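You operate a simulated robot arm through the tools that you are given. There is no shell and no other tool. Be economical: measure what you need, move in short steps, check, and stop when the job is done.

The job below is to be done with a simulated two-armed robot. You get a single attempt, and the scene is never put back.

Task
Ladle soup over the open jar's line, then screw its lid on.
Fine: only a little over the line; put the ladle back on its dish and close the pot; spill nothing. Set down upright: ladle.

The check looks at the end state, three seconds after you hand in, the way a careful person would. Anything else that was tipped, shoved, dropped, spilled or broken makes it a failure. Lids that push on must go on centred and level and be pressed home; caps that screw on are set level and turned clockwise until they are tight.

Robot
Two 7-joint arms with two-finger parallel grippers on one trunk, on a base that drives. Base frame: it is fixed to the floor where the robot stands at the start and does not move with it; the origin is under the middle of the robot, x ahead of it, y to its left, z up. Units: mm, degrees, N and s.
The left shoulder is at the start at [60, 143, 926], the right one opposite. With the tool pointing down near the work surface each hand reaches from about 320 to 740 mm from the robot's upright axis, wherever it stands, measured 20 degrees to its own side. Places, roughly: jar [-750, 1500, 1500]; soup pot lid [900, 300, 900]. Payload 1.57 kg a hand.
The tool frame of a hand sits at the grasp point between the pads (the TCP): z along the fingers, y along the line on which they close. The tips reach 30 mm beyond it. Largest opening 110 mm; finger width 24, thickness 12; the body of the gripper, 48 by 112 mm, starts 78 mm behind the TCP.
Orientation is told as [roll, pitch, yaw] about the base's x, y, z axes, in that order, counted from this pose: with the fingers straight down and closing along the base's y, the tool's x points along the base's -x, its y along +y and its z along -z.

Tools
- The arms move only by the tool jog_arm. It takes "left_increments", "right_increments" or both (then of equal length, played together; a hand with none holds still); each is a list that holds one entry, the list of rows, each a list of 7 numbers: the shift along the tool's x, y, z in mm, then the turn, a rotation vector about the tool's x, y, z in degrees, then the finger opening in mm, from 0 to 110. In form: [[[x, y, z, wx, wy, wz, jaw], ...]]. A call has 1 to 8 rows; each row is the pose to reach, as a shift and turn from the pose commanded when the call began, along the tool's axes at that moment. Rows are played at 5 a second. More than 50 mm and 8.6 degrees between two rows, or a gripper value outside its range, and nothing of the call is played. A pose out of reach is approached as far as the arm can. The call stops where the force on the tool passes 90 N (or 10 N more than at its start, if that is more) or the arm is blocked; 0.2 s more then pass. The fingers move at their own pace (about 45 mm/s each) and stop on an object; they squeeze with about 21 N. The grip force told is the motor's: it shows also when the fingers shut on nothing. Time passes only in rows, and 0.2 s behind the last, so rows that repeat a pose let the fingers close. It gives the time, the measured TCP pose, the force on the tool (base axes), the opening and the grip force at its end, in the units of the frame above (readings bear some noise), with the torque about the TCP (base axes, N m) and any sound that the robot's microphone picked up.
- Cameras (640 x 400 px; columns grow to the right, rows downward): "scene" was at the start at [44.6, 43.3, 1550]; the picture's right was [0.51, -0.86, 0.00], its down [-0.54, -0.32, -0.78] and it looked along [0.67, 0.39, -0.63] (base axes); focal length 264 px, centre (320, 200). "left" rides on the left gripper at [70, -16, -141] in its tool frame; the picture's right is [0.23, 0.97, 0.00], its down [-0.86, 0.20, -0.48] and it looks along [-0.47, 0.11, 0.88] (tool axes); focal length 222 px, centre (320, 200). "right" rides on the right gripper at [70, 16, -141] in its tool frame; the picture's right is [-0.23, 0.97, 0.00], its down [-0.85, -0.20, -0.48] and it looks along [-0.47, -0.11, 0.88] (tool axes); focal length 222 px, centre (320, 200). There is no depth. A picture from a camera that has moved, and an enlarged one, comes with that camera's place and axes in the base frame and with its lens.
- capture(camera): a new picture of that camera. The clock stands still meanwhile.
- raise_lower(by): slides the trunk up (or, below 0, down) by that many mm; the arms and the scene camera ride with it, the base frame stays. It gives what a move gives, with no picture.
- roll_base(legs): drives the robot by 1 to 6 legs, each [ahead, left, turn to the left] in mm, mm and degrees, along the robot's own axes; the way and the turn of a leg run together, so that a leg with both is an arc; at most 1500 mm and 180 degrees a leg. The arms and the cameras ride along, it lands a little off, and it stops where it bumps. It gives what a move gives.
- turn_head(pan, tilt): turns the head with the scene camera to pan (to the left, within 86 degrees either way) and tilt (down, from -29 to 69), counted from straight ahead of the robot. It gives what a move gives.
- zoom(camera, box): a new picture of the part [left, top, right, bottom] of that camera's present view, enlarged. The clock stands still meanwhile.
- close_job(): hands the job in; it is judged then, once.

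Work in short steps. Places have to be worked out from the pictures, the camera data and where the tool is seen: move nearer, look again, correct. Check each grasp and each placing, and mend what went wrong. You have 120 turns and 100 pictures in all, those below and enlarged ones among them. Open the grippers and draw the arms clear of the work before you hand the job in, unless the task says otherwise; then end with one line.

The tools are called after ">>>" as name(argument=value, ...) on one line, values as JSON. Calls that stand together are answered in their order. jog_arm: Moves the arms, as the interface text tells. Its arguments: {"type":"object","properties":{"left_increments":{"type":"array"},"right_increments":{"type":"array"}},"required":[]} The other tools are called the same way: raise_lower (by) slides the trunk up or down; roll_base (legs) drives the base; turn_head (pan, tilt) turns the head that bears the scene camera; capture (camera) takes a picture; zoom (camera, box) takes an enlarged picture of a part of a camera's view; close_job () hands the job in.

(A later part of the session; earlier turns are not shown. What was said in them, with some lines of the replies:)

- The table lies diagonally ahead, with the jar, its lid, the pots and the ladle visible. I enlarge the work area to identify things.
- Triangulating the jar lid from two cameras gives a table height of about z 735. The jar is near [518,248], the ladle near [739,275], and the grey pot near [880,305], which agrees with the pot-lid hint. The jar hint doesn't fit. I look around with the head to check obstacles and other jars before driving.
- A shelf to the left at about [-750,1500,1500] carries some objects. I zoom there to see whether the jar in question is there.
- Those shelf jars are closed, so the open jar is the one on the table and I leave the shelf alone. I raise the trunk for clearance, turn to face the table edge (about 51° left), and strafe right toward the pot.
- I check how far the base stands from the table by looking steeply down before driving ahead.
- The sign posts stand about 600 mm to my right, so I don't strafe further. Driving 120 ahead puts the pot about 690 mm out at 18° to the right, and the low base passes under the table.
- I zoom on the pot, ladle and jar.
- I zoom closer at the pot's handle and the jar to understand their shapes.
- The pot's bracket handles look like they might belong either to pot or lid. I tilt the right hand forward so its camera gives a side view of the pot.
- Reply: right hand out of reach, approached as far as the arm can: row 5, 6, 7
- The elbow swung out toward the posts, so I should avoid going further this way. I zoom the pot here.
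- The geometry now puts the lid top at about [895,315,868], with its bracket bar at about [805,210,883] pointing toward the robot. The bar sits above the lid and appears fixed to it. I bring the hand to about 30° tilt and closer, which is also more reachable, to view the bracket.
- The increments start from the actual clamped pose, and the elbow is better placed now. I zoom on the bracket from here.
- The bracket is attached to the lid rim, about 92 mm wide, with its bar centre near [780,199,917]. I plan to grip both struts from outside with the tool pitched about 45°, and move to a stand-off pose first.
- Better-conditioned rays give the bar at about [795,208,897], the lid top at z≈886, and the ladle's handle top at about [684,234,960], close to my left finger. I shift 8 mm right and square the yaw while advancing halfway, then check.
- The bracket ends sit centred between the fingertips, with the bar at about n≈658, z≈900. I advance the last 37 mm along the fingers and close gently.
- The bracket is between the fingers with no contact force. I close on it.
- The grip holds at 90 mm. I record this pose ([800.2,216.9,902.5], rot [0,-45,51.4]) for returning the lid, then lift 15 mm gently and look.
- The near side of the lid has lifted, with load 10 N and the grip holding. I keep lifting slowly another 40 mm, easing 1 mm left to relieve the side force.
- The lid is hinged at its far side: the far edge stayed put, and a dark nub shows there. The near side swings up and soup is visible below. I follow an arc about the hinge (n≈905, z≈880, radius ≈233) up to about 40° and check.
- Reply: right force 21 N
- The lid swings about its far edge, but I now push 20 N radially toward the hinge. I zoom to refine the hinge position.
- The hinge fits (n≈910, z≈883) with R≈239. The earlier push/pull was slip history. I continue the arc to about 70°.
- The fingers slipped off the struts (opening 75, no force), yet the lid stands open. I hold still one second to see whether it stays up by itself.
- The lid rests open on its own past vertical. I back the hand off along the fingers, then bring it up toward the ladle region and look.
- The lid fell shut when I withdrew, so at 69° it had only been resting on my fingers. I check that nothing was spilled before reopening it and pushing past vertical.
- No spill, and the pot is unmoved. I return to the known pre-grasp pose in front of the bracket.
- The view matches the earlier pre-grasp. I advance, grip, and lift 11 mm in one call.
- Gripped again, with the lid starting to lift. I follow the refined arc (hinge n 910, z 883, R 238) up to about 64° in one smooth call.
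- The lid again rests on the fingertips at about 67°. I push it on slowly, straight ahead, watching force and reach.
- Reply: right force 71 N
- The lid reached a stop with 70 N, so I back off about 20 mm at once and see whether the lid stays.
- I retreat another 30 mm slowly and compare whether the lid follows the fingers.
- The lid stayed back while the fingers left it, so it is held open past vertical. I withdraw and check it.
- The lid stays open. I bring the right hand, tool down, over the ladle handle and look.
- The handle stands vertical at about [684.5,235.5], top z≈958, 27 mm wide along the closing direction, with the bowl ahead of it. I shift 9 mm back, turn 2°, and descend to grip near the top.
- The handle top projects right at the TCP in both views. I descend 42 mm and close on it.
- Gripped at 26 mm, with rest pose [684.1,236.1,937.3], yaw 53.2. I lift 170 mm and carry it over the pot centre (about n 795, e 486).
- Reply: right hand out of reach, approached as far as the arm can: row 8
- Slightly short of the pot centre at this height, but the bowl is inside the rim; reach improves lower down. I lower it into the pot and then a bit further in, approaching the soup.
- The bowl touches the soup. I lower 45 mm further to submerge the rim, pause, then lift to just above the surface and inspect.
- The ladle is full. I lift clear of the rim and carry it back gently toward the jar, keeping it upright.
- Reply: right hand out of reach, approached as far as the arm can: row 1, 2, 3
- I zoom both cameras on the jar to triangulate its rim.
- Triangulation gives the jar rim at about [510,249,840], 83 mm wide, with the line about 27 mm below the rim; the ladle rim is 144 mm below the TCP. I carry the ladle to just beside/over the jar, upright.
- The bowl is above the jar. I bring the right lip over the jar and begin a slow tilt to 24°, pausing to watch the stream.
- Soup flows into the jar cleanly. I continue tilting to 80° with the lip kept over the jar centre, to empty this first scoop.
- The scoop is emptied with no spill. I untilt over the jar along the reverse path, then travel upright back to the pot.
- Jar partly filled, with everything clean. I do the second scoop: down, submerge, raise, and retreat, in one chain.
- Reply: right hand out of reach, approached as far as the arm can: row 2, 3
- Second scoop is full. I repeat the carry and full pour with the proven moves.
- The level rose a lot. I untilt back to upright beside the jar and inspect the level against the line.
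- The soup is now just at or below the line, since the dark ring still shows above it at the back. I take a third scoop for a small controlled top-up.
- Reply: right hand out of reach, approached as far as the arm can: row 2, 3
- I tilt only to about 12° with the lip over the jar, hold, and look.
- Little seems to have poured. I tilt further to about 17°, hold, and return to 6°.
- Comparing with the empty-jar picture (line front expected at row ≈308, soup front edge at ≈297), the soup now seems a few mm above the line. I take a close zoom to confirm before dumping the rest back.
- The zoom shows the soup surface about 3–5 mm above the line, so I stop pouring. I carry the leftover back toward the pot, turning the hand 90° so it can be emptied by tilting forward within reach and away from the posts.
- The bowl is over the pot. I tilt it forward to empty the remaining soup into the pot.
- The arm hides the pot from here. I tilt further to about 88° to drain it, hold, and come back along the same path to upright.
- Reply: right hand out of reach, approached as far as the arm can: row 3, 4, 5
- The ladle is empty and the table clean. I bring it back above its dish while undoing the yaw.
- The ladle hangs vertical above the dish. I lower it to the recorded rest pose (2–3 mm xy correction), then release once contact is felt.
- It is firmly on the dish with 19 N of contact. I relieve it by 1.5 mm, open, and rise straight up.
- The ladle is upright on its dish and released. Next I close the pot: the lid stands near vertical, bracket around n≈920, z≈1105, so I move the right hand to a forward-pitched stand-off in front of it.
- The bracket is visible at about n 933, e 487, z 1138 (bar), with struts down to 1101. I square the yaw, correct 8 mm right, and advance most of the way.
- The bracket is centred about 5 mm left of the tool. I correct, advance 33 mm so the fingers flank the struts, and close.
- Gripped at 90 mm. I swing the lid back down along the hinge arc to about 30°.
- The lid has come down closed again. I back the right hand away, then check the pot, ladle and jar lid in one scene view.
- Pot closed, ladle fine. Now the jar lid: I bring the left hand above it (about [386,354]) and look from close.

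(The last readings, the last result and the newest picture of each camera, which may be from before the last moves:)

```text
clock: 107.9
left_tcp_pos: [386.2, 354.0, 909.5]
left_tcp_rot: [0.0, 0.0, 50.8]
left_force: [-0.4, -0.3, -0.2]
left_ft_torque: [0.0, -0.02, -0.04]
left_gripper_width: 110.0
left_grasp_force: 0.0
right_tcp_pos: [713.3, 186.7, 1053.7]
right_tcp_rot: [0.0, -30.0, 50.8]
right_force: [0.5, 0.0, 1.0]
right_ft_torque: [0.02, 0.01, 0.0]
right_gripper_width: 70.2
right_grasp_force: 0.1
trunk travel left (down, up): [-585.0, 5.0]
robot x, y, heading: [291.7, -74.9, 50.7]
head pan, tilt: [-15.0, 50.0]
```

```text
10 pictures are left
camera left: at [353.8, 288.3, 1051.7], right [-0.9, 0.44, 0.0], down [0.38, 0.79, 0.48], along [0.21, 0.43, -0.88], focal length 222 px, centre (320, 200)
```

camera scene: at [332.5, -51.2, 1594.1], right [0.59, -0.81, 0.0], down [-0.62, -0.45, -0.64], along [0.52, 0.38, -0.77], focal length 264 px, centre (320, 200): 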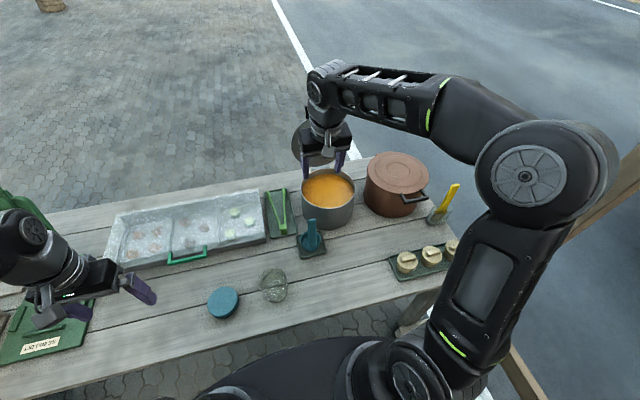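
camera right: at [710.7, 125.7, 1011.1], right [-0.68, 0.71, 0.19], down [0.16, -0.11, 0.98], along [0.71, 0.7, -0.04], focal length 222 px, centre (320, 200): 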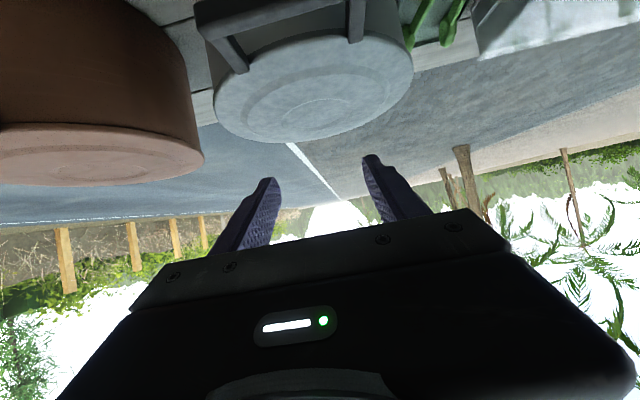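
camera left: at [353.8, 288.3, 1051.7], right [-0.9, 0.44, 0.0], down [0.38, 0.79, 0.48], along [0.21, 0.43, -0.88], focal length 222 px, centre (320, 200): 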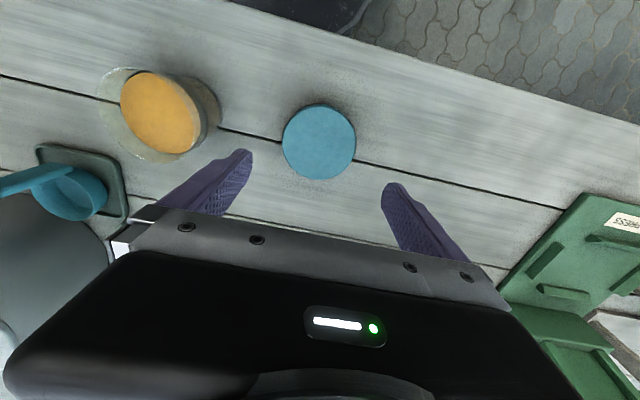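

The lid centre lies about 4 mm toward the robot from my TCP. I correct and descend to z≈775 with jaws open, watching force.

>>> jog_arm(left_increments=[[[4, 1.5, 40, 0, 0, 0, 110], [4, 1.5, 80, 0, 0, 0, 110], [4, 1.5, 110, 0, 0, 0, 110], [4, 1.5, 125, 0, 0, 0, 110], [4, 1.5, 134, 0, 0, 0, 110], [4, 1.5, 134, 0, 0, 0, 110]]])

>>> capture(camera="left")

```text
clock: 109.0
left_tcp_pos: [382.7, 352.0, 789.7]
left_tcp_rot: [0.1, -0.9, 50.8]
left_force: [-17.3, -16.9, 85.1]
left_ft_torque: [-3.64, -1.84, -0.48]
left_gripper_width: 108.4
left_grasp_force: 0.0
right_tcp_pos: [711.6, 183.3, 1057.0]
right_tcp_rot: [0.0, -30.4, 50.8]
right_force: [1.2, 0.4, 0.5]
right_ft_torque: [-0.04, 0.03, 0.0]
right_gripper_width: 70.0
right_grasp_force: 0.0
trunk travel left (down, up): [-585.0, 5.0]
robot x, y, heading: [289.7, -75.0, 51.3]
head pan, tilt: [-15.0, 50.0]
stopped in row 5 (left hand): the force on the tool passed its limit at 109 N (the readings are from after the stop); the commanded pose is now the measured one
```

```text
9 pictures are left
camera left: at [350.1, 284.7, 930.7], right [-0.9, 0.44, 0.0], down [0.38, 0.78, 0.49], along [0.22, 0.44, -0.87], focal length 222 px, centre (320, 200)
```

left: 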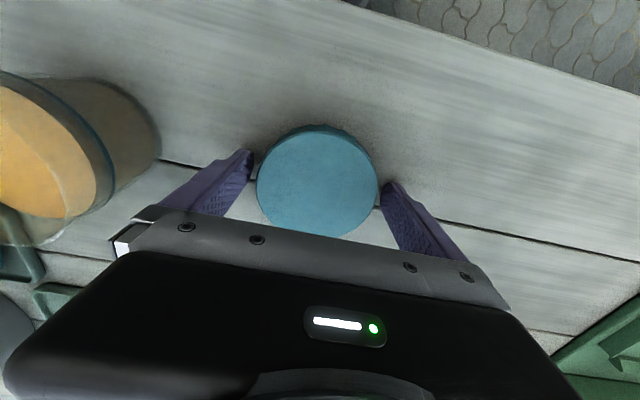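

The tips touched the table, so the table is at z≈760 and the lid top ≈779 is consistent. I lift 5 mm, level, shift 5 mm back and 4 mm right onto the lid's centre, and close.

>>> jog_arm(left_increments=[[[0, 0, -5, 0, 0.9, 0, 110], [5, -3.8, -5, 0, 0.9, 0, 110], [5, -3.8, -4, 0, 0.9, 0, 100], [5, -3.8, -4, 0, 0.9, 0, 85], [5, -3.8, -4, 0, 0.9, 0, 80], [5, -3.8, -4, 0, 0.9, 0, 75], [5, -3.8, -4, 0, 0.9, 0, 75]]])

```text
clock: 110.6
left_tcp_pos: [384.7, 348.5, 790.0]
left_tcp_rot: [0.0, 0.1, 50.8]
left_force: [1.0, 1.2, 34.7]
left_ft_torque: [0.05, -0.65, -0.47]
left_gripper_width: 87.6
left_grasp_force: 19.2
right_tcp_pos: [712.4, 186.2, 1055.6]
right_tcp_rot: [0.0, -30.1, 50.8]
right_force: [0.8, 0.2, -0.9]
right_ft_torque: [0.0, 0.03, -0.01]
right_gripper_width: 69.8
right_grasp_force: 0.0
trunk travel left (down, up): [-585.0, 5.0]
robot x, y, heading: [290.5, -72.1, 51.0]
head pan, tilt: [-15.0, 50.0]
```

The lid is gripped (87.6 mm). I lift it clear with the left hand while levelling the right hand, which will hold the jar.

>>> jog_arm(left_increments=[[[0, 0, -20, 0, 0, 0, 70], [0, 0, -50, 0, 0, 0, 70], [0, 0, -90, 0, 0, 0, 70], [0, 0, -130, 0, 0, 0, 70]]], right_increments=[[[0, 0, 0, 0, 7.5, 0, 110], [0, 0, 0, 0, 15, 0, 110], [0, 0, 0, 0, 22.5, 0, 110], [0, 0, 0, 0, 30, 0, 110]]])

>>> jog_arm(right_increments=[[[0, -5, 0, 0, 0, 8, 110], [0, -10, 0, 0, 0, 16, 110], [0, -15, 0, 0, 0, 24, 110], [0, -20, 0, 0, 0, 32, 110], [0, -25, 0, 0, 0, 40, 110], [0, -30, 0, 0, 0, 48, 110], [0, -35, 0, 0, 0, 56, 110], [0, -40, 0, 0, 0, 64, 110]]])

>>> jog_arm(right_increments=[[[0, 0, 0, 0, 0, 9, 110], [0, 0, 0, 0, 0, 17, 110], [0, 0, 0, 0, 0, 26, 110], [0, 0, 0, 0, 0, 26, 110]]])

```text
clock: 111.6
left_tcp_pos: [386.4, 350.0, 917.2]
left_tcp_rot: [0.0, 0.4, 50.8]
left_force: [-0.6, 1.4, 0.5]
left_ft_torque: [0.0, 0.0, -0.03]
left_gripper_width: 87.3
left_grasp_force: 21.3
right_tcp_pos: [712.9, 188.7, 1054.3]
right_tcp_rot: [0.2, 0.0, 50.9]
right_force: [0.1, -0.8, 0.8]
right_ft_torque: [-0.01, -0.01, 0.0]
right_gripper_width: 109.9
right_grasp_force: 0.0
trunk travel left (down, up): [-585.0, 5.0]
robot x, y, heading: [289.6, -75.1, 51.0]
head pan, tilt: [-15.0, 50.0]
```

```text
clock: 113.4
left_tcp_pos: [385.4, 350.7, 918.0]
left_tcp_rot: [0.0, 0.3, 50.7]
left_force: [0.4, 0.1, -0.6]
left_ft_torque: [0.01, -0.03, 0.05]
left_gripper_width: 87.4
left_grasp_force: 21.6
right_tcp_pos: [743.8, 162.5, 1053.7]
right_tcp_rot: [0.0, 0.0, -13.3]
right_force: [0.2, -0.1, 0.9]
right_ft_torque: [0.0, -0.01, -0.03]
right_gripper_width: 110.1
right_grasp_force: 0.0
trunk travel left (down, up): [-585.0, 5.0]
robot x, y, heading: [289.7, -73.4, 51.2]
head pan, tilt: [-15.0, 50.0]
```

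```text
refused: row 1 steps farther than a row can; nothing moved
```

A row exceeded the step limit; I redo the remaining yaw, then tilt the right hand to point left while lowering toward the jar's right side.

>>> jog_arm(right_increments=[[[0, 0, 0, 0, 0, 8, 110], [0, 0, 0, 0, 0, 16, 110], [0, 0, 0, 0, 0, 24, 110], [0, 0, 0, 0, 0, 26, 110]]])

>>> jog_arm(right_increments=[[[9, -10, 12, 0, 8, 0, 110], [19, -20, 25, 0, 16, 0, 110], [28, -30, 37, 0, 24, 0, 110], [38, -40, 50, 0, 32, 0, 110], [47, -50, 62, 0, 40, 0, 110], [56, -60, 75, 0, 48, 0, 110], [66, -70, 87, 0, 56, 0, 110], [75, -80, 100, 0, 64, 0, 110]]])

>>> capture(camera="scene")

```text
clock: 114.4
left_tcp_pos: [385.8, 350.9, 918.8]
left_tcp_rot: [0.0, 0.3, 50.8]
left_force: [1.0, -0.1, -0.4]
left_ft_torque: [0.0, -0.02, 0.0]
left_gripper_width: 87.4
left_grasp_force: 21.0
right_tcp_pos: [743.9, 162.7, 1054.1]
right_tcp_rot: [0.0, 0.0, -39.3]
right_force: [0.1, 0.7, 0.4]
right_ft_torque: [-0.01, 0.01, -0.01]
right_gripper_width: 110.1
right_grasp_force: 0.1
trunk travel left (down, up): [-585.0, 5.0]
robot x, y, heading: [289.7, -73.0, 50.8]
head pan, tilt: [-15.0, 50.0]
```

```text
clock: 116.2
left_tcp_pos: [387.7, 349.0, 917.3]
left_tcp_rot: [0.0, 0.3, 50.9]
left_force: [0.1, -0.5, -0.5]
left_ft_torque: [0.02, 0.01, 0.02]
left_gripper_width: 87.6
left_grasp_force: 21.0
right_tcp_pos: [637.1, 145.9, 954.0]
right_tcp_rot: [0.2, 64.1, -39.0]
right_force: [0.6, -0.1, 0.6]
right_ft_torque: [0.01, -0.02, 0.01]
right_gripper_width: 110.1
right_grasp_force: 0.1
trunk travel left (down, up): [-585.0, 5.0]
robot x, y, heading: [286.5, -73.2, 50.9]
head pan, tilt: [-15.0, 50.0]
```

```text
8 pictures are left
camera scene: at [332.7, -51.6, 1594.2], right [0.59, -0.81, 0.0], down [-0.62, -0.45, -0.64], along [0.52, 0.38, -0.77], focal length 264 px, centre (320, 200)
```

scene: 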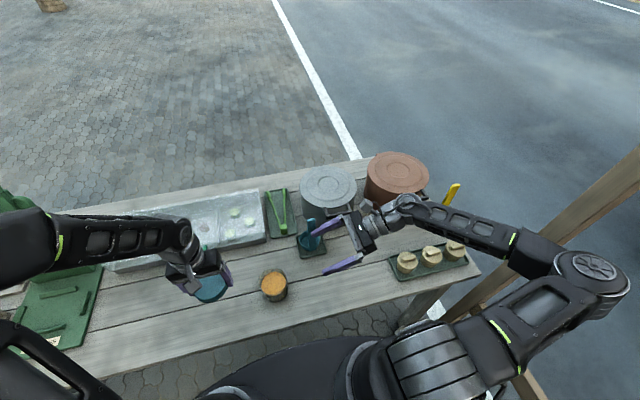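

The hand is clear of the ladle. I move left at height, descend beside the jar to z≈790 at a 72° tilt, then check alignment with the left camera.

>>> jog_arm(right_increments=[[[11, -1, 23, 0, 2, 0, 110], [22, -2, 46, 0, 5, 0, 110], [33.7, -3, 69, 0, 8, 0, 110], [-3.2, -3, 87, 0, 8, 0, 110], [-40, -3, 105, 0, 8, 0, 110], [-76.9, -3, 123, 0, 8, 0, 110], [-113.7, -3, 141, 0, 8, 0, 110], [-113.7, -3, 141, 0, 8, 0, 110]]])

>>> zoom(camera="scene", box=[190, 200, 390, 330])

```text
clock: 118.0
left_tcp_pos: [385.8, 349.9, 917.6]
left_tcp_rot: [-0.1, 0.3, 50.8]
left_force: [-1.1, 0.5, -0.5]
left_ft_torque: [-0.01, -0.03, -0.02]
left_gripper_width: 87.3
left_grasp_force: 20.8
right_tcp_pos: [573.1, 195.1, 788.2]
right_tcp_rot: [0.2, 72.0, -39.0]
right_force: [-1.2, 0.4, -0.1]
right_ft_torque: [0.02, 0.01, -0.07]
right_gripper_width: 109.8
right_grasp_force: 0.0
trunk travel left (down, up): [-585.0, 5.0]
robot x, y, heading: [292.4, -69.6, 50.9]
head pan, tilt: [-15.0, 50.0]
```

```text
3.08 times, centred on (290, 265) of scene
camera zoom: at [332.3, -51.3, 1594.1], right [0.59, -0.81, 0.0], down [-0.62, -0.45, -0.64], along [0.52, 0.38, -0.77], focal length 814 px, centre (412, 0)
```

zoom: 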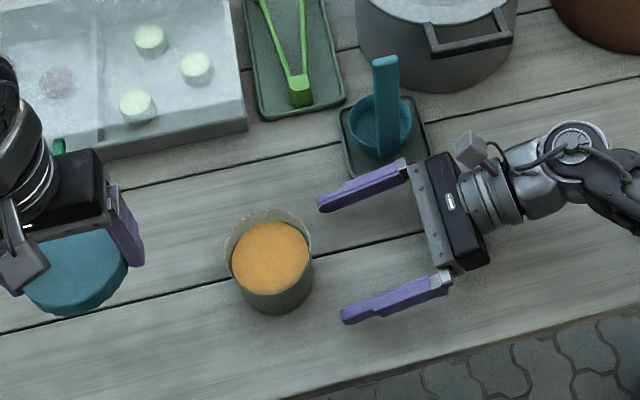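

The fingers straddle the jar's line well. I slide left 85 mm around the jar, watching force, and close.

>>> jog_arm(right_increments=[[[5.3, 0, 16, 0, 0, 0, 110], [10.5, 0, 32, 0, 0, 0, 110], [15.8, 0, 48.5, 0, 0, 0, 110], [21, 0, 65, 0, 0, 0, 110], [26.3, 0, 80.8, 0, 0, 0, 110], [26.3, 0, 80.8, 0, 0, 0, 110]]])

>>> zoom(camera="scene", box=[210, 230, 340, 330])

```text
clock: 119.4
left_tcp_pos: [386.0, 349.8, 916.7]
left_tcp_rot: [0.0, 0.3, 50.8]
left_force: [0.1, 0.6, -0.2]
left_ft_torque: [0.01, 0.02, 0.0]
left_gripper_width: 87.3
left_grasp_force: 20.6
right_tcp_pos: [507.4, 247.8, 789.9]
right_tcp_rot: [0.2, 72.0, -39.0]
right_force: [0.8, -0.2, 0.1]
right_ft_torque: [-0.02, 0.01, -0.01]
right_gripper_width: 109.6
right_grasp_force: 0.0
trunk travel left (down, up): [-585.0, 5.0]
robot x, y, heading: [286.9, -72.1, 51.0]
head pan, tilt: [-15.0, 50.0]
```

```text
4.00 times, centred on (275, 280) of scene
camera zoom: at [332.4, -51.4, 1594.1], right [0.59, -0.81, 0.0], down [-0.62, -0.45, -0.64], along [0.52, 0.38, -0.77], focal length 1058 px, centre (500, -120)
```

zoom: 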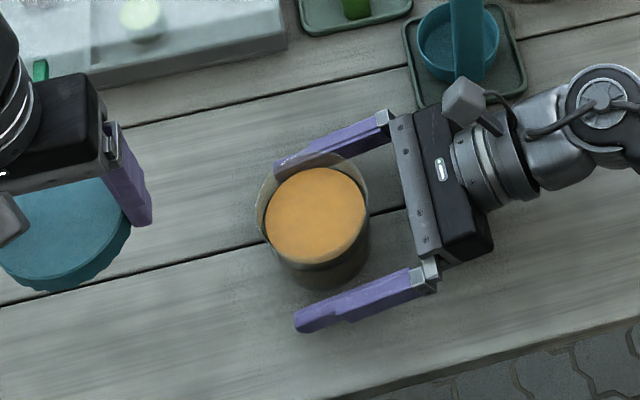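

The jar sits centred between the fingers. I close the right hand on it gently.

>>> jog_arm(right_increments=[[[0, 0, 0, 0, 0, 0, 100], [0, 0, 0, 0, 0, 0, 92], [0, 0, 0, 0, 0, 0, 86], [0, 0, 0, 0, 0, 0, 80], [0, 0, 0, 0, 0, 0, 75], [0, 0, 0, 0, 0, 0, 75]]])

```text
clock: 120.8
left_tcp_pos: [387.2, 350.5, 916.7]
left_tcp_rot: [0.0, 0.3, 50.9]
left_force: [1.0, -0.5, -0.6]
left_ft_torque: [0.0, 0.02, -0.01]
left_gripper_width: 87.5
left_grasp_force: 20.9
right_tcp_pos: [507.6, 248.1, 789.9]
right_tcp_rot: [0.0, 72.0, -38.9]
right_force: [0.7, 0.1, -0.4]
right_ft_torque: [0.04, 0.0, -0.01]
right_gripper_width: 77.9
right_grasp_force: 21.3
trunk travel left (down, up): [-585.0, 5.0]
robot x, y, heading: [287.2, -71.9, 51.0]
head pan, tilt: [-15.0, 50.0]
```

The jar is held with no net force, so its centre is about [508.8,247.1]. I bring the lid over the jar and check alignment with the left camera.

>>> jog_arm(left_increments=[[[1, -35, 0, 0, 0, 0, 70], [2, -75, 0, 0, 0, 0, 70], [3, -115, 0, 0, 0, 0, 70], [3.4, -150, 0, 0, -0.3, 0, 70], [3.4, -159.7, 0, 0, -0.3, 0, 70], [3.4, -159.7, 15, 0, -0.3, 0, 70], [3.4, -159.7, 15, 0, -0.3, 0, 70]]])

>>> zoom(camera="left", box=[200, 60, 440, 260])

>>> zoom(camera="scene", box=[220, 220, 330, 320])

```text
clock: 122.4
left_tcp_pos: [507.8, 246.4, 903.3]
left_tcp_rot: [0.0, 0.0, 50.7]
left_force: [0.1, -0.6, 0.4]
left_ft_torque: [0.0, 0.02, 0.0]
left_gripper_width: 87.3
left_grasp_force: 20.9
right_tcp_pos: [508.1, 247.7, 790.6]
right_tcp_rot: [0.1, 72.0, -39.0]
right_force: [-1.1, -0.3, 0.1]
right_ft_torque: [-0.02, 0.0, -0.03]
right_gripper_width: 78.0
right_grasp_force: 21.5
trunk travel left (down, up): [-585.0, 5.0]
robot x, y, heading: [289.0, -75.6, 51.2]
head pan, tilt: [-15.0, 50.0]
```

```text
2.00 times, centred on (320, 160) of left
camera zoom: at [475.5, 181.2, 1045.3], right [-0.9, 0.44, 0.0], down [0.39, 0.79, 0.48], along [0.21, 0.43, -0.88], focal length 444 px, centre (320, 280)
```

zoom: 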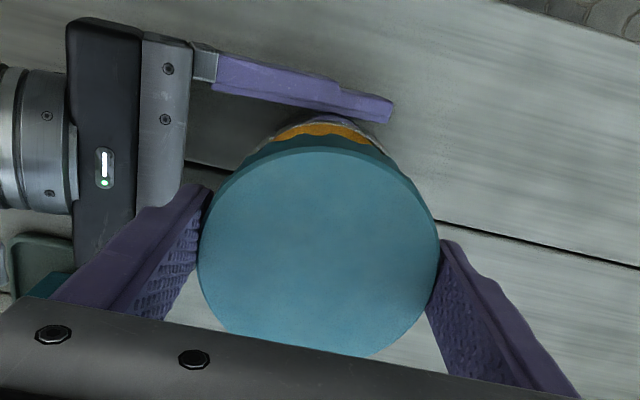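

```text
4.00 times, centred on (275, 270) of scene
camera zoom: at [332.4, -51.4, 1594.1], right [0.59, -0.81, 0.0], down [-0.62, -0.45, -0.64], along [0.52, 0.38, -0.77], focal length 1058 px, centre (500, -80)
```

zoom: 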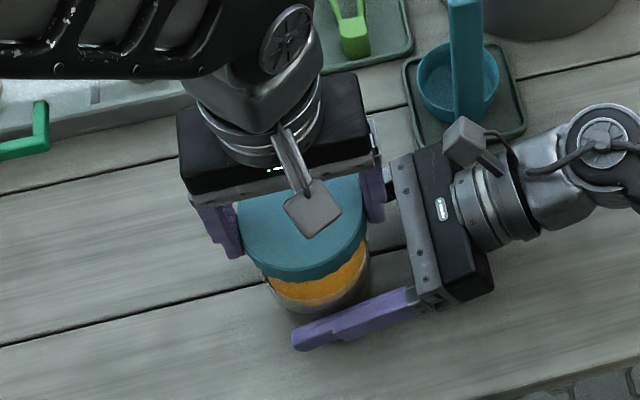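

The lid and jar are aligned within about 2 mm. I shift 2 mm and lower the lid until first contact.

>>> jog_arm(left_increments=[[[-2, 0.5, 12, 0, 0, 0, 70], [-2, 0.5, 24, 0, 0, 0, 70], [-2, 0.5, 30, 0, 0, 0, 70], [-2, 0.5, 34, 0, 0, 0, 70], [-2, 0.5, 37, 0, 0, 0, 70], [-2, 0.5, 37, 0, 0, 0, 70]]])

```text
clock: 123.8
left_tcp_pos: [507.8, 248.2, 866.5]
left_tcp_rot: [0.0, 0.0, 50.8]
left_force: [-0.1, 0.2, 0.8]
left_ft_torque: [0.01, 0.01, 0.02]
left_gripper_width: 87.2
left_grasp_force: 20.8
right_tcp_pos: [507.9, 247.4, 790.7]
right_tcp_rot: [0.2, 71.9, -39.0]
right_force: [-0.8, -0.6, -0.4]
right_ft_torque: [0.02, -0.05, -0.01]
right_gripper_width: 78.1
right_grasp_force: 21.3
trunk travel left (down, up): [-585.0, 5.0]
robot x, y, heading: [285.9, -70.9, 51.0]
head pan, tilt: [-15.0, 50.0]
```

No contact yet. I continue down in small steps.

>>> jog_arm(left_increments=[[[0, 0, 2, 0, 0, 0, 70], [0, 0, 4, 0, 0, 0, 70], [0, 0, 6, 0, 0, 0, 70], [0, 0, 8, 0, 0, 0, 70], [0, 0, 8, 0, 0, 0, 70]]])

```text
clock: 125.0
left_tcp_pos: [507.4, 246.7, 858.6]
left_tcp_rot: [0.0, 0.2, 50.7]
left_force: [-1.4, -10.8, 8.6]
left_ft_torque: [-0.42, 0.12, 0.0]
left_gripper_width: 87.4
left_grasp_force: 21.3
right_tcp_pos: [508.4, 247.9, 790.4]
right_tcp_rot: [0.5, 72.0, -38.7]
right_force: [0.3, 9.2, -2.1]
right_ft_torque: [-0.13, -0.07, 0.05]
right_gripper_width: 78.1
right_grasp_force: 21.5
trunk travel left (down, up): [-585.0, 5.0]
robot x, y, heading: [292.2, -73.2, 51.0]
head pan, tilt: [-15.0, 50.0]
```

First contact: the jar pushes the lid toward −y, so I shift about 2 mm that way and continue down slightly.

>>> jog_arm(left_increments=[[[1.5, -1.3, -1, 0, 0, 0, 70], [1.5, -1.3, 1, 0, 0, 0, 70], [1.5, -1.3, 3, 0, 0, 0, 70], [1.5, -1.3, 3, 0, 0, 0, 70]]])

```text
clock: 126.0
left_tcp_pos: [507.5, 245.9, 856.3]
left_tcp_rot: [0.1, -0.1, 50.9]
left_force: [-8.8, 2.0, 26.1]
left_ft_torque: [0.23, 0.15, 0.01]
left_gripper_width: 87.5
left_grasp_force: 20.1
right_tcp_pos: [507.1, 248.0, 790.3]
right_tcp_rot: [0.2, 71.9, -39.0]
right_force: [7.5, 2.1, -6.4]
right_ft_torque: [0.17, 0.26, -0.06]
right_gripper_width: 78.4
right_grasp_force: 21.0
trunk travel left (down, up): [-585.0, 5.0]
robot x, y, heading: [290.3, -72.4, 51.0]
head pan, tilt: [-15.0, 50.0]
```

Seated on the thread with 26 N. I shift 1.5 mm along −x, ease slightly, and start turning clockwise 60° with a slight downward feed.

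>>> jog_arm(left_increments=[[[0.9, 1.2, -0.7, 0, 0, 0, 70], [0.9, 1.2, -0.7, 0, 0, 8, 70], [0.9, 1.2, -0.6, 0, 0, 16, 70], [0.9, 1.2, -0.5, 0, 0, 24, 70], [0.9, 1.2, -0.4, 0, 0, 32, 70], [0.9, 1.2, -0.2, 0, 0, 40, 70], [0.9, 1.2, 0, 0, 0, 48, 70], [0.9, 1.2, 0.2, 0, 0, 56, 70]]])

```text
clock: 127.8
left_tcp_pos: [505.1, 246.5, 855.8]
left_tcp_rot: [0.1, -0.2, -5.4]
left_force: [-4.1, 20.1, 6.9]
left_ft_torque: [0.62, 0.06, 0.06]
left_gripper_width: 87.2
left_grasp_force: 21.1
right_tcp_pos: [507.3, 247.2, 790.4]
right_tcp_rot: [0.0, 71.9, -39.1]
right_force: [4.2, -19.9, 0.2]
right_ft_torque: [0.45, 0.15, 0.02]
right_gripper_width: 78.3
right_grasp_force: 21.5
trunk travel left (down, up): [-585.0, 5.0]
robot x, y, heading: [285.5, -72.6, 50.8]
head pan, tilt: [-15.0, 50.0]
```

Side force of 20 N in +y; I shift 3 mm that way and turn another 56°.

>>> jog_arm(left_increments=[[[0.2, 2.5, 0, 0, 0, 0, 70], [0.2, 2.5, 0, 0, 0, 8, 70], [0.2, 2.5, 0.2, 0, 0, 16, 70], [0.2, 2.5, 0.3, 0, 0, 24, 70], [0.2, 2.5, 0.5, 0, 0, 32, 70], [0.2, 2.5, 0.7, 0, 0, 40, 70], [0.2, 2.5, 0.9, 0, 0, 48, 70], [0.2, 2.5, 1.0, 0, 0, 56, 70]]])

```text
clock: 129.6
left_tcp_pos: [506.8, 249.2, 854.5]
left_tcp_rot: [0.2, 0.0, -61.3]
left_force: [5.4, 13.8, 9.5]
left_ft_torque: [0.08, 0.07, 0.04]
left_gripper_width: 87.5
left_grasp_force: 21.0
right_tcp_pos: [507.8, 247.3, 789.4]
right_tcp_rot: [0.1, 71.9, -38.9]
right_force: [-4.1, -13.0, -1.2]
right_ft_torque: [0.59, -0.42, 0.01]
right_gripper_width: 78.5
right_grasp_force: 20.6
trunk travel left (down, up): [-585.0, 5.0]
robot x, y, heading: [289.1, -73.0, 50.6]
head pan, tilt: [-15.0, 50.0]
```

No tightening torque yet. I release, rotate back in the open position, and regrasp for another turn.

>>> jog_arm(left_increments=[[[0, 0, 0, 0, 0, 0, 95], [0, 0, 0, 0, 0, 0, 110], [0, 0, 0, 0, 0, 0, 110], [0, 0, 0, 0, 0, -8, 110], [0, 0, 0, 0, 0, -16, 110], [0, 0, 0, 0, 0, -24, 110], [0, 0, 0, 0, 0, -32, 110], [0, 0, 0, 0, 0, -40, 110]]])

>>> jog_arm(left_increments=[[[0, 0, 0, 0, 0, -8, 110], [0, 0, 0, 0, 0, -16, 110], [0, 0, 0, 0, 0, -24, 110], [0, 0, 0, 0, 0, -32, 110], [0, 0, 0, 0, 0, -40, 110], [0, 0, 0, 0, 0, -48, 110], [0, 0, 0, 0, 0, -56, 110], [0, 0, 0, 0, 0, -64, 110]]])

>>> jog_arm(left_increments=[[[0, 0, 0, 0, 0, -8, 110], [0, 0, 0, 0, 0, -16, 110], [0, 0, 0, 0, 0, -24, 110], [0, 0, 0, 0, 0, -32, 110], [0, 0, 0, 0, 0, -32, 110]]])

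>>> zoom(camera="left", box=[200, 60, 440, 260])

```text
clock: 131.4
left_tcp_pos: [506.8, 248.0, 854.7]
left_tcp_rot: [0.1, 0.0, -21.0]
left_force: [0.1, 0.1, -0.3]
left_ft_torque: [-0.04, -0.03, 0.0]
left_gripper_width: 109.8
left_grasp_force: 0.0
right_tcp_pos: [508.5, 247.7, 790.0]
right_tcp_rot: [0.1, 72.0, -39.0]
right_force: [1.1, -0.3, 0.3]
right_ft_torque: [-0.12, 0.0, 0.04]
right_gripper_width: 78.4
right_grasp_force: 21.0
trunk travel left (down, up): [-585.0, 5.0]
robot x, y, heading: [288.6, -72.4, 51.1]
head pan, tilt: [-15.0, 50.0]
```

```text
clock: 133.2
left_tcp_pos: [505.3, 249.4, 853.9]
left_tcp_rot: [0.0, -0.1, 42.9]
left_force: [-0.1, 0.8, -0.6]
left_ft_torque: [0.0, 0.03, 0.0]
left_gripper_width: 109.9
left_grasp_force: 0.0
right_tcp_pos: [508.3, 248.1, 789.2]
right_tcp_rot: [0.0, 72.0, -39.0]
right_force: [0.4, 0.0, 1.0]
right_ft_torque: [-0.12, -0.04, 0.02]
right_gripper_width: 78.3
right_grasp_force: 21.1
trunk travel left (down, up): [-585.0, 5.0]
robot x, y, heading: [289.1, -71.0, 51.0]
head pan, tilt: [-15.0, 50.0]
```

```text
clock: 134.4
left_tcp_pos: [506.2, 248.7, 853.9]
left_tcp_rot: [0.1, -0.1, 75.0]
left_force: [-0.3, -0.6, -0.4]
left_ft_torque: [-0.01, 0.03, -0.03]
left_gripper_width: 110.0
left_grasp_force: 0.1
right_tcp_pos: [508.0, 248.5, 788.6]
right_tcp_rot: [0.1, 72.0, -39.0]
right_force: [-0.5, -0.4, 0.5]
right_ft_torque: [-0.1, 0.0, -0.03]
right_gripper_width: 78.0
right_grasp_force: 20.9
trunk travel left (down, up): [-585.0, 5.0]
robot x, y, heading: [289.8, -75.0, 50.7]
head pan, tilt: [-15.0, 50.0]
```

```text
2.00 times, centred on (320, 160) of left
camera zoom: at [503.1, 176.1, 996.1], right [-1.0, 0.03, 0.0], down [0.03, 0.88, 0.48], along [0.02, 0.48, -0.88], focal length 444 px, centre (320, 280)
```

zoom: 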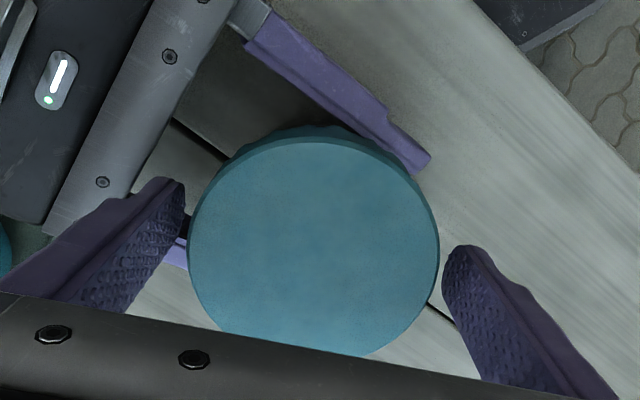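

The lid sits level and centred on the jar. I regrasp and turn another ~130° clockwise, watching torque.

>>> jog_arm(left_increments=[[[0, 0, 0, 0, 0, 0, 85], [0, 0, 0, 0, 0, 0, 75], [0, 0, 0, 0, 0, 0, 70], [0, 0, 0.1, 0, 0, 8, 70], [0, 0, 0.2, 0, 0, 16, 70], [0, 0, 0.3, 0, 0, 24, 70], [0, 0, 0.4, 0, 0, 32, 70], [0, 0, 0.5, 0, 0, 40, 70]]])

>>> jog_arm(left_increments=[[[0, 0, 0.1, 0, 0, 8, 70], [0, 0, 0.2, 0, 0, 16, 70], [0, 0, 0.3, 0, 0, 24, 70], [0, 0, 0.4, 0, 0, 32, 70], [0, 0, 0.5, 0, 0, 40, 70], [0, 0, 0.6, 0, 0, 48, 70]]])

>>> jog_arm(left_increments=[[[0, 0, 0.1, 0, 0, 8, 70], [0, 0, 0.2, 0, 0, 16, 70], [0, 0, 0.3, 0, 0, 24, 70], [0, 0, 0.4, 0, 0, 32, 70], [0, 0, 0.5, 0, 0, 40, 70], [0, 0, 0.6, 0, 0, 48, 70]]])

```text
clock: 136.2
left_tcp_pos: [506.3, 249.1, 854.3]
left_tcp_rot: [0.0, -0.1, 34.6]
left_force: [12.4, -2.9, 1.0]
left_ft_torque: [-0.22, -0.48, 0.05]
left_gripper_width: 87.1
left_grasp_force: 21.0
right_tcp_pos: [508.3, 248.1, 789.9]
right_tcp_rot: [0.1, 72.1, -39.0]
right_force: [-12.5, 2.7, -0.1]
right_ft_torque: [0.13, -0.25, -0.05]
right_gripper_width: 77.4
right_grasp_force: 20.4
trunk travel left (down, up): [-585.0, 5.0]
robot x, y, heading: [285.6, -74.0, 50.9]
head pan, tilt: [-15.0, 50.0]
```

```text
clock: 137.6
left_tcp_pos: [506.3, 249.1, 854.2]
left_tcp_rot: [0.1, 0.0, -13.2]
left_force: [7.5, 3.6, 9.5]
left_ft_torque: [0.1, -0.17, 0.78]
left_gripper_width: 87.2
left_grasp_force: 21.0
right_tcp_pos: [507.7, 247.7, 791.6]
right_tcp_rot: [0.2, 72.0, -39.0]
right_force: [-10.2, -5.8, -0.2]
right_ft_torque: [0.08, -0.09, -0.67]
right_gripper_width: 76.1
right_grasp_force: 21.1
trunk travel left (down, up): [-585.0, 5.0]
robot x, y, heading: [286.7, -72.7, 50.8]
head pan, tilt: [-15.0, 50.0]
```

```text
clock: 139.0
left_tcp_pos: [505.0, 248.4, 852.4]
left_tcp_rot: [0.2, -0.1, -61.5]
left_force: [7.3, 2.3, 14.2]
left_ft_torque: [0.15, -0.01, 0.28]
left_gripper_width: 87.1
left_grasp_force: 20.8
right_tcp_pos: [507.5, 247.2, 790.2]
right_tcp_rot: [0.3, 72.0, -38.9]
right_force: [-7.6, -2.8, -0.8]
right_ft_torque: [0.07, -0.08, -0.13]
right_gripper_width: 81.7
right_grasp_force: 3.8
trunk travel left (down, up): [-585.0, 5.0]
robot x, y, heading: [286.0, -72.5, 51.2]
head pan, tilt: [-15.0, 50.0]
```

Torque rose to about 0.78 N·m, indicating it tightened, and then the jar turned within the right grip. I look at the scene closely.

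>>> zoom(camera="scene", box=[210, 210, 340, 320])

```text
3.64 times, centred on (275, 265) of scene
camera zoom: at [331.8, -52.3, 1594.2], right [0.59, -0.81, 0.0], down [-0.62, -0.45, -0.64], along [0.52, 0.38, -0.77], focal length 962 px, centre (484, -36)
```

zoom: 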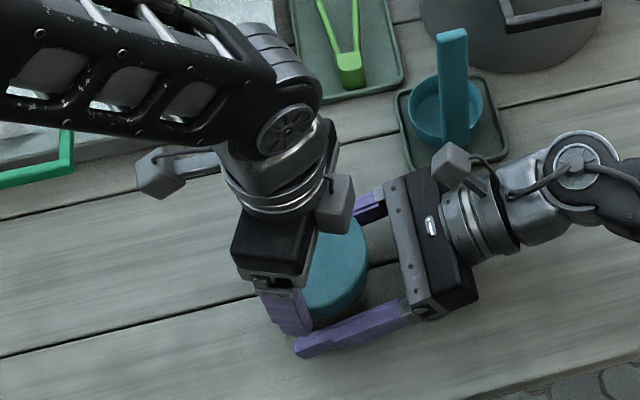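

It's unclear whether the lid is tight or the fingers brushed. I let the right grip settle, then turn 10° more and read the torque.

>>> jog_arm(left_increments=[[[0, 0, -0.5, 0, 0, 0, 70], [0, 0, -0.5, 0, 0, 0, 70], [0, 0, -0.5, 0, 0, 0, 70]]], right_increments=[[[0, 0, 0, 0, 0, 0, 70], [0, 0, 0, 0, 0, 0, 70], [0, 0, 0, 0, 0, 0, 70]]])

>>> jog_arm(left_increments=[[[0, 0, 0, 0, 0, 5, 70]]])

>>> jog_arm(left_increments=[[[0, 0, 0, 0, 0, 5, 70]]])

```text
clock: 139.8
left_tcp_pos: [504.9, 248.7, 853.8]
left_tcp_rot: [0.1, 0.0, -61.2]
left_force: [9.5, 7.0, 3.5]
left_ft_torque: [0.24, -0.31, 0.07]
left_gripper_width: 87.0
left_grasp_force: 21.2
right_tcp_pos: [506.7, 246.6, 791.0]
right_tcp_rot: [0.1, 72.0, -39.0]
right_force: [-7.6, -10.7, 3.1]
right_ft_torque: [0.13, 0.05, 0.01]
right_gripper_width: 80.9
right_grasp_force: 6.2
trunk travel left (down, up): [-585.0, 5.0]
robot x, y, heading: [292.3, -74.7, 51.1]
head pan, tilt: [-15.0, 50.0]
```

```text
clock: 140.2
left_tcp_pos: [505.9, 247.9, 853.5]
left_tcp_rot: [0.1, 0.0, -66.2]
left_force: [12.0, 4.6, 4.3]
left_ft_torque: [0.15, -0.4, 0.23]
left_gripper_width: 86.8
left_grasp_force: 20.8
right_tcp_pos: [507.5, 247.7, 790.1]
right_tcp_rot: [0.2, 72.0, -39.0]
right_force: [-11.2, -7.0, -1.5]
right_ft_torque: [0.05, -0.12, -0.13]
right_gripper_width: 80.8
right_grasp_force: 5.8
trunk travel left (down, up): [-585.0, 5.0]
robot x, y, heading: [286.0, -75.7, 50.8]
head pan, tilt: [-15.0, 50.0]
```

```text
clock: 140.6
left_tcp_pos: [506.5, 247.9, 853.4]
left_tcp_rot: [0.1, 0.0, -71.2]
left_force: [11.4, 4.3, 7.1]
left_ft_torque: [0.1, -0.22, 0.23]
left_gripper_width: 86.9
left_grasp_force: 21.0
right_tcp_pos: [508.3, 245.9, 789.8]
right_tcp_rot: [0.3, 72.0, -39.0]
right_force: [-10.9, -7.2, -1.5]
right_ft_torque: [0.12, -0.11, -0.1]
right_gripper_width: 80.3
right_grasp_force: 5.9
trunk travel left (down, up): [-585.0, 5.0]
robot x, y, heading: [286.2, -71.8, 51.0]
head pan, tilt: [-15.0, 50.0]
```

The right grip has weakened (6 N), so the jar now slips early. I reopen and reclose the right hand while the left holds the lid, then test the torque again.

>>> jog_arm(right_increments=[[[0, 0, 0, 0, 0, 0, 90], [0, 0, 0, 0, 0, 0, 100], [0, 0, 0, 0, 0, 0, 100], [0, 0, 0, 0, 0, 0, 85], [0, 0, 0, 0, 0, 0, 70], [0, 0, 0, 0, 0, 0, 60], [0, 0, 0, 0, 0, 0, 60]]])

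>>> jog_arm(left_increments=[[[0, 0, 0, 0, 0, 4, 70], [0, 0, 0, 0, 0, 8, 70]]])

```text
clock: 142.2
left_tcp_pos: [505.3, 249.7, 852.8]
left_tcp_rot: [0.2, 0.1, -71.2]
left_force: [6.8, 10.8, 3.2]
left_ft_torque: [0.1, -0.07, -0.04]
left_gripper_width: 87.0
left_grasp_force: 20.6
right_tcp_pos: [506.5, 247.0, 791.3]
right_tcp_rot: [0.1, 72.0, -38.9]
right_force: [-9.0, -12.1, 0.2]
right_ft_torque: [0.32, -0.14, 0.03]
right_gripper_width: 76.6
right_grasp_force: 21.3
trunk travel left (down, up): [-585.0, 5.0]
robot x, y, heading: [288.5, -71.7, 50.8]
head pan, tilt: [-15.0, 50.0]
```

```text
clock: 142.8
left_tcp_pos: [507.0, 250.2, 854.0]
left_tcp_rot: [0.2, -0.1, -79.1]
left_force: [17.3, 12.2, 4.4]
left_ft_torque: [0.17, -0.42, 0.98]
left_gripper_width: 87.3
left_grasp_force: 21.2
right_tcp_pos: [506.3, 247.4, 789.5]
right_tcp_rot: [0.0, 72.0, -38.8]
right_force: [-18.1, -12.1, 0.8]
right_ft_torque: [0.47, -0.44, -0.96]
right_gripper_width: 76.8
right_grasp_force: 20.9
trunk travel left (down, up): [-585.0, 5.0]
robot x, y, heading: [287.0, -75.0, 51.2]
head pan, tilt: [-15.0, 50.0]
```

Torque reaches 0.98 N·m within 8°, so the lid is tight. I give a last nudge, release the lid and lift the left hand away.

>>> jog_arm(left_increments=[[[0, 0, 0, 0, 0, 4, 70], [0, 0, 0, 0, 0, 4, 70]]])

>>> jog_arm(left_increments=[[[0, 0, 0, 0, 0, 4, 90], [0, 0, 0, 0, 0, 4, 108], [0, 0, 0, 0, 0, 4, 110], [0, 0, -20, 0, 0, 4, 110], [0, 0, -60, 0, 0, 4, 110], [0, 0, -105, 0, 0, 0, 110], [0, 0, -150, 0, 0, -6, 110]]])

>>> jog_arm(left_increments=[[[0, 0, -20, 0, 0, -8, 110], [-10, 0, -20, 0, 0, -16, 110], [-20, 0, -20, 0, 0, -24, 110], [-30, 0, -20, 0, 0, -32, 110], [-40, 0, -20, 0, 0, -40, 110], [-60, 0, -20, 0, 0, -48, 110], [-80, 0, -20, 0, 0, -56, 110], [-100, 0, -20, 0, 0, -64, 110]]])

```text
clock: 143.4
left_tcp_pos: [507.8, 249.9, 854.4]
left_tcp_rot: [0.5, 0.1, -83.2]
left_force: [20.9, 13.0, 7.3]
left_ft_torque: [0.15, -0.55, 0.64]
left_gripper_width: 87.0
left_grasp_force: 20.8
right_tcp_pos: [506.8, 246.8, 791.1]
right_tcp_rot: [0.1, 72.0, -39.0]
right_force: [-21.9, -13.6, 0.6]
right_ft_torque: [0.47, -0.54, -0.64]
right_gripper_width: 77.2
right_grasp_force: 20.8
trunk travel left (down, up): [-585.0, 5.0]
robot x, y, heading: [287.0, -72.4, 51.0]
head pan, tilt: [-15.0, 50.0]
```

```text
clock: 145.0
left_tcp_pos: [506.3, 248.6, 1003.1]
left_tcp_rot: [-0.1, 0.0, -77.1]
left_force: [-0.2, -1.0, -0.5]
left_ft_torque: [-0.02, 0.01, 0.01]
left_gripper_width: 109.9
left_grasp_force: 0.1
right_tcp_pos: [508.9, 247.9, 790.0]
right_tcp_rot: [0.1, 72.0, -39.1]
right_force: [-0.1, -2.4, 0.8]
right_ft_torque: [-0.18, -0.08, -0.03]
right_gripper_width: 76.8
right_grasp_force: 20.5
trunk travel left (down, up): [-585.0, 5.0]
robot x, y, heading: [289.8, -73.7, 51.0]
head pan, tilt: [-15.0, 50.0]
```

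```text
clock: 146.8
left_tcp_pos: [529.7, 150.9, 1022.0]
left_tcp_rot: [0.0, 0.0, -13.2]
left_force: [0.1, 0.1, -0.4]
left_ft_torque: [0.0, 0.0, 0.0]
left_gripper_width: 110.4
left_grasp_force: 0.1
right_tcp_pos: [509.4, 248.4, 789.5]
right_tcp_rot: [0.1, 72.0, -39.0]
right_force: [0.0, -0.5, -0.6]
right_ft_torque: [-0.08, -0.03, -0.01]
right_gripper_width: 77.0
right_grasp_force: 20.8
trunk travel left (down, up): [-585.0, 5.0]
robot x, y, heading: [291.0, -73.9, 50.9]
head pan, tilt: [-15.0, 50.0]
```

I bring the left hand back to its own side, then open the right hand and withdraw it from the jar the way it came.

>>> jog_arm(left_increments=[[[35, 26, -10, 0, 0, 0, 110], [71, 52, -20, 0, 0, 0, 110], [107, 79, -30, 0, 0, 0, 110], [143, 105, -30, 0, 0, 0, 110], [179, 131, -30, 0, 0, 0, 110], [214, 158, -30, 0, 0, 0, 110], [250, 184, -30, 0, 0, 0, 110], [285, 210, -30, 0, 0, 0, 110]]])

>>> jog_arm(right_increments=[[[0, 0, 0, 0, 0, 0, 90], [0, 0, 0, 0, 0, 0, 105], [0, 0, 0, 0, 0, 0, 110], [-5.3, 0, -16, 0, 0, 0, 110], [-10.5, 0, -32, 0, 0, 0, 110], [-15.8, 0, -48.5, 0, 0, 0, 110], [-21, 0, -65, 0, 0, 0, 110], [-27, 0, -83, 0, 0, 0, 110]]])

>>> capture(camera="scene")

```text
clock: 148.6
left_tcp_pos: [299.3, 421.3, 1053.7]
left_tcp_rot: [0.0, 0.1, -13.2]
left_force: [0.1, -0.3, 0.5]
left_ft_torque: [-0.04, -0.04, 0.02]
left_gripper_width: 109.8
left_grasp_force: 0.1
right_tcp_pos: [508.2, 248.7, 790.4]
right_tcp_rot: [0.1, 71.9, -39.0]
right_force: [0.1, 0.3, -0.2]
right_ft_torque: [0.0, 0.0, 0.0]
right_gripper_width: 77.0
right_grasp_force: 20.7
trunk travel left (down, up): [-585.0, 5.0]
robot x, y, heading: [288.3, -71.7, 50.8]
head pan, tilt: [-15.0, 50.0]
```

```text
clock: 150.4
left_tcp_pos: [299.3, 419.8, 1053.3]
left_tcp_rot: [-0.1, 0.0, -13.2]
left_force: [0.2, -0.7, 0.9]
left_ft_torque: [0.0, -0.02, -0.02]
left_gripper_width: 109.7
left_grasp_force: 0.1
right_tcp_pos: [576.0, 192.4, 789.9]
right_tcp_rot: [0.1, 72.1, -39.0]
right_force: [0.8, 0.4, -0.5]
right_ft_torque: [-0.01, -0.01, 0.0]
right_gripper_width: 110.0
right_grasp_force: 0.2
trunk travel left (down, up): [-585.0, 5.0]
robot x, y, heading: [287.3, -72.3, 50.9]
head pan, tilt: [-15.0, 50.0]
```

```text
1 pictures are left
camera scene: at [332.5, -51.5, 1594.1], right [0.59, -0.81, 0.0], down [-0.62, -0.45, -0.64], along [0.52, 0.38, -0.77], focal length 264 px, centre (320, 200)
```

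scene: 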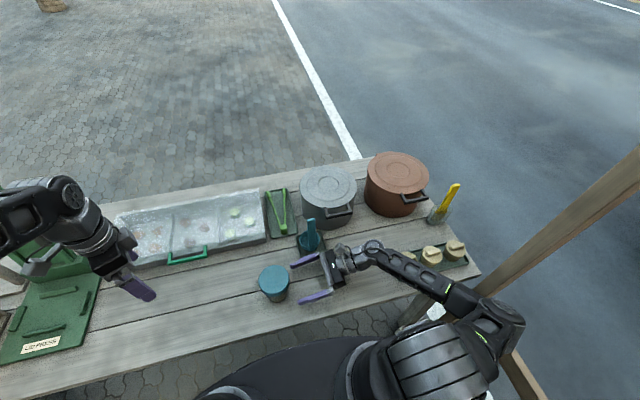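

The jar is lidded upright, and ladle and pot are in place. I raise the right hand straight up, slightly back from the ladle, and take the last close look.

>>> jog_arm(right_increments=[[[38, -5, -12, 0, 0, 0, 110], [76, -12, -25, 0, 0, 0, 110], [114, -20, -37, 0, 0, 0, 110], [152, -25, -49, 0, 0, 0, 110], [190, -30, -62, 0, 0, 0, 110]]])

>>> zoom(camera="scene", box=[230, 150, 400, 320])

```text
clock: 151.6
left_tcp_pos: [297.8, 420.0, 1055.1]
left_tcp_rot: [-0.1, 0.0, -13.1]
left_force: [-1.0, -0.6, -0.5]
left_ft_torque: [-0.04, 0.05, 0.02]
left_gripper_width: 109.8
left_grasp_force: 0.0
right_tcp_pos: [557.5, 168.4, 989.6]
right_tcp_rot: [0.2, 71.9, -39.1]
right_force: [-0.1, -0.5, -0.1]
right_ft_torque: [-0.03, 0.03, -0.02]
right_gripper_width: 110.2
right_grasp_force: 0.0
trunk travel left (down, up): [-585.0, 5.0]
robot x, y, heading: [289.3, -71.8, 51.1]
head pan, tilt: [-15.0, 50.0]
```

```text
2.35 times, centred on (315, 235) of scene
camera zoom: at [332.1, -51.4, 1594.1], right [0.59, -0.81, 0.0], down [-0.62, -0.45, -0.64], along [0.52, 0.38, -0.77], focal length 622 px, centre (332, 118)
```

zoom: 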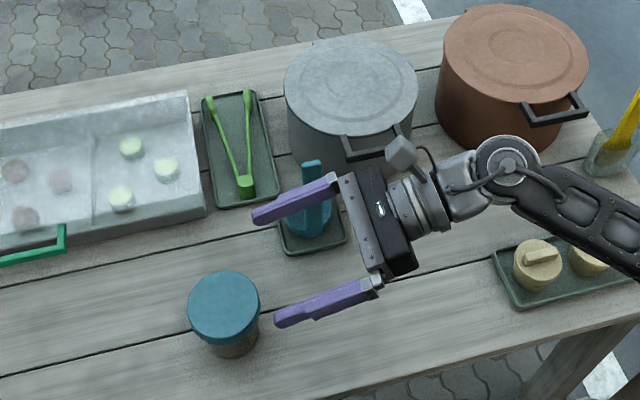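

All is in place: lid level on the jar, pot closed, ladle upright on its dish, no spills, and both hands open and clear. I hand the job in.

>>> close_job()

```text
The job is handed in.
```

I filled the jar to an estimated 3–5 mm over its line and screwed its lid on until the torque reached about 1 N·m. The ladle is upright on its dish, the pot is closed, and no spills show in the pictures; the pot lid did slip from the gripper and drop shut twice.
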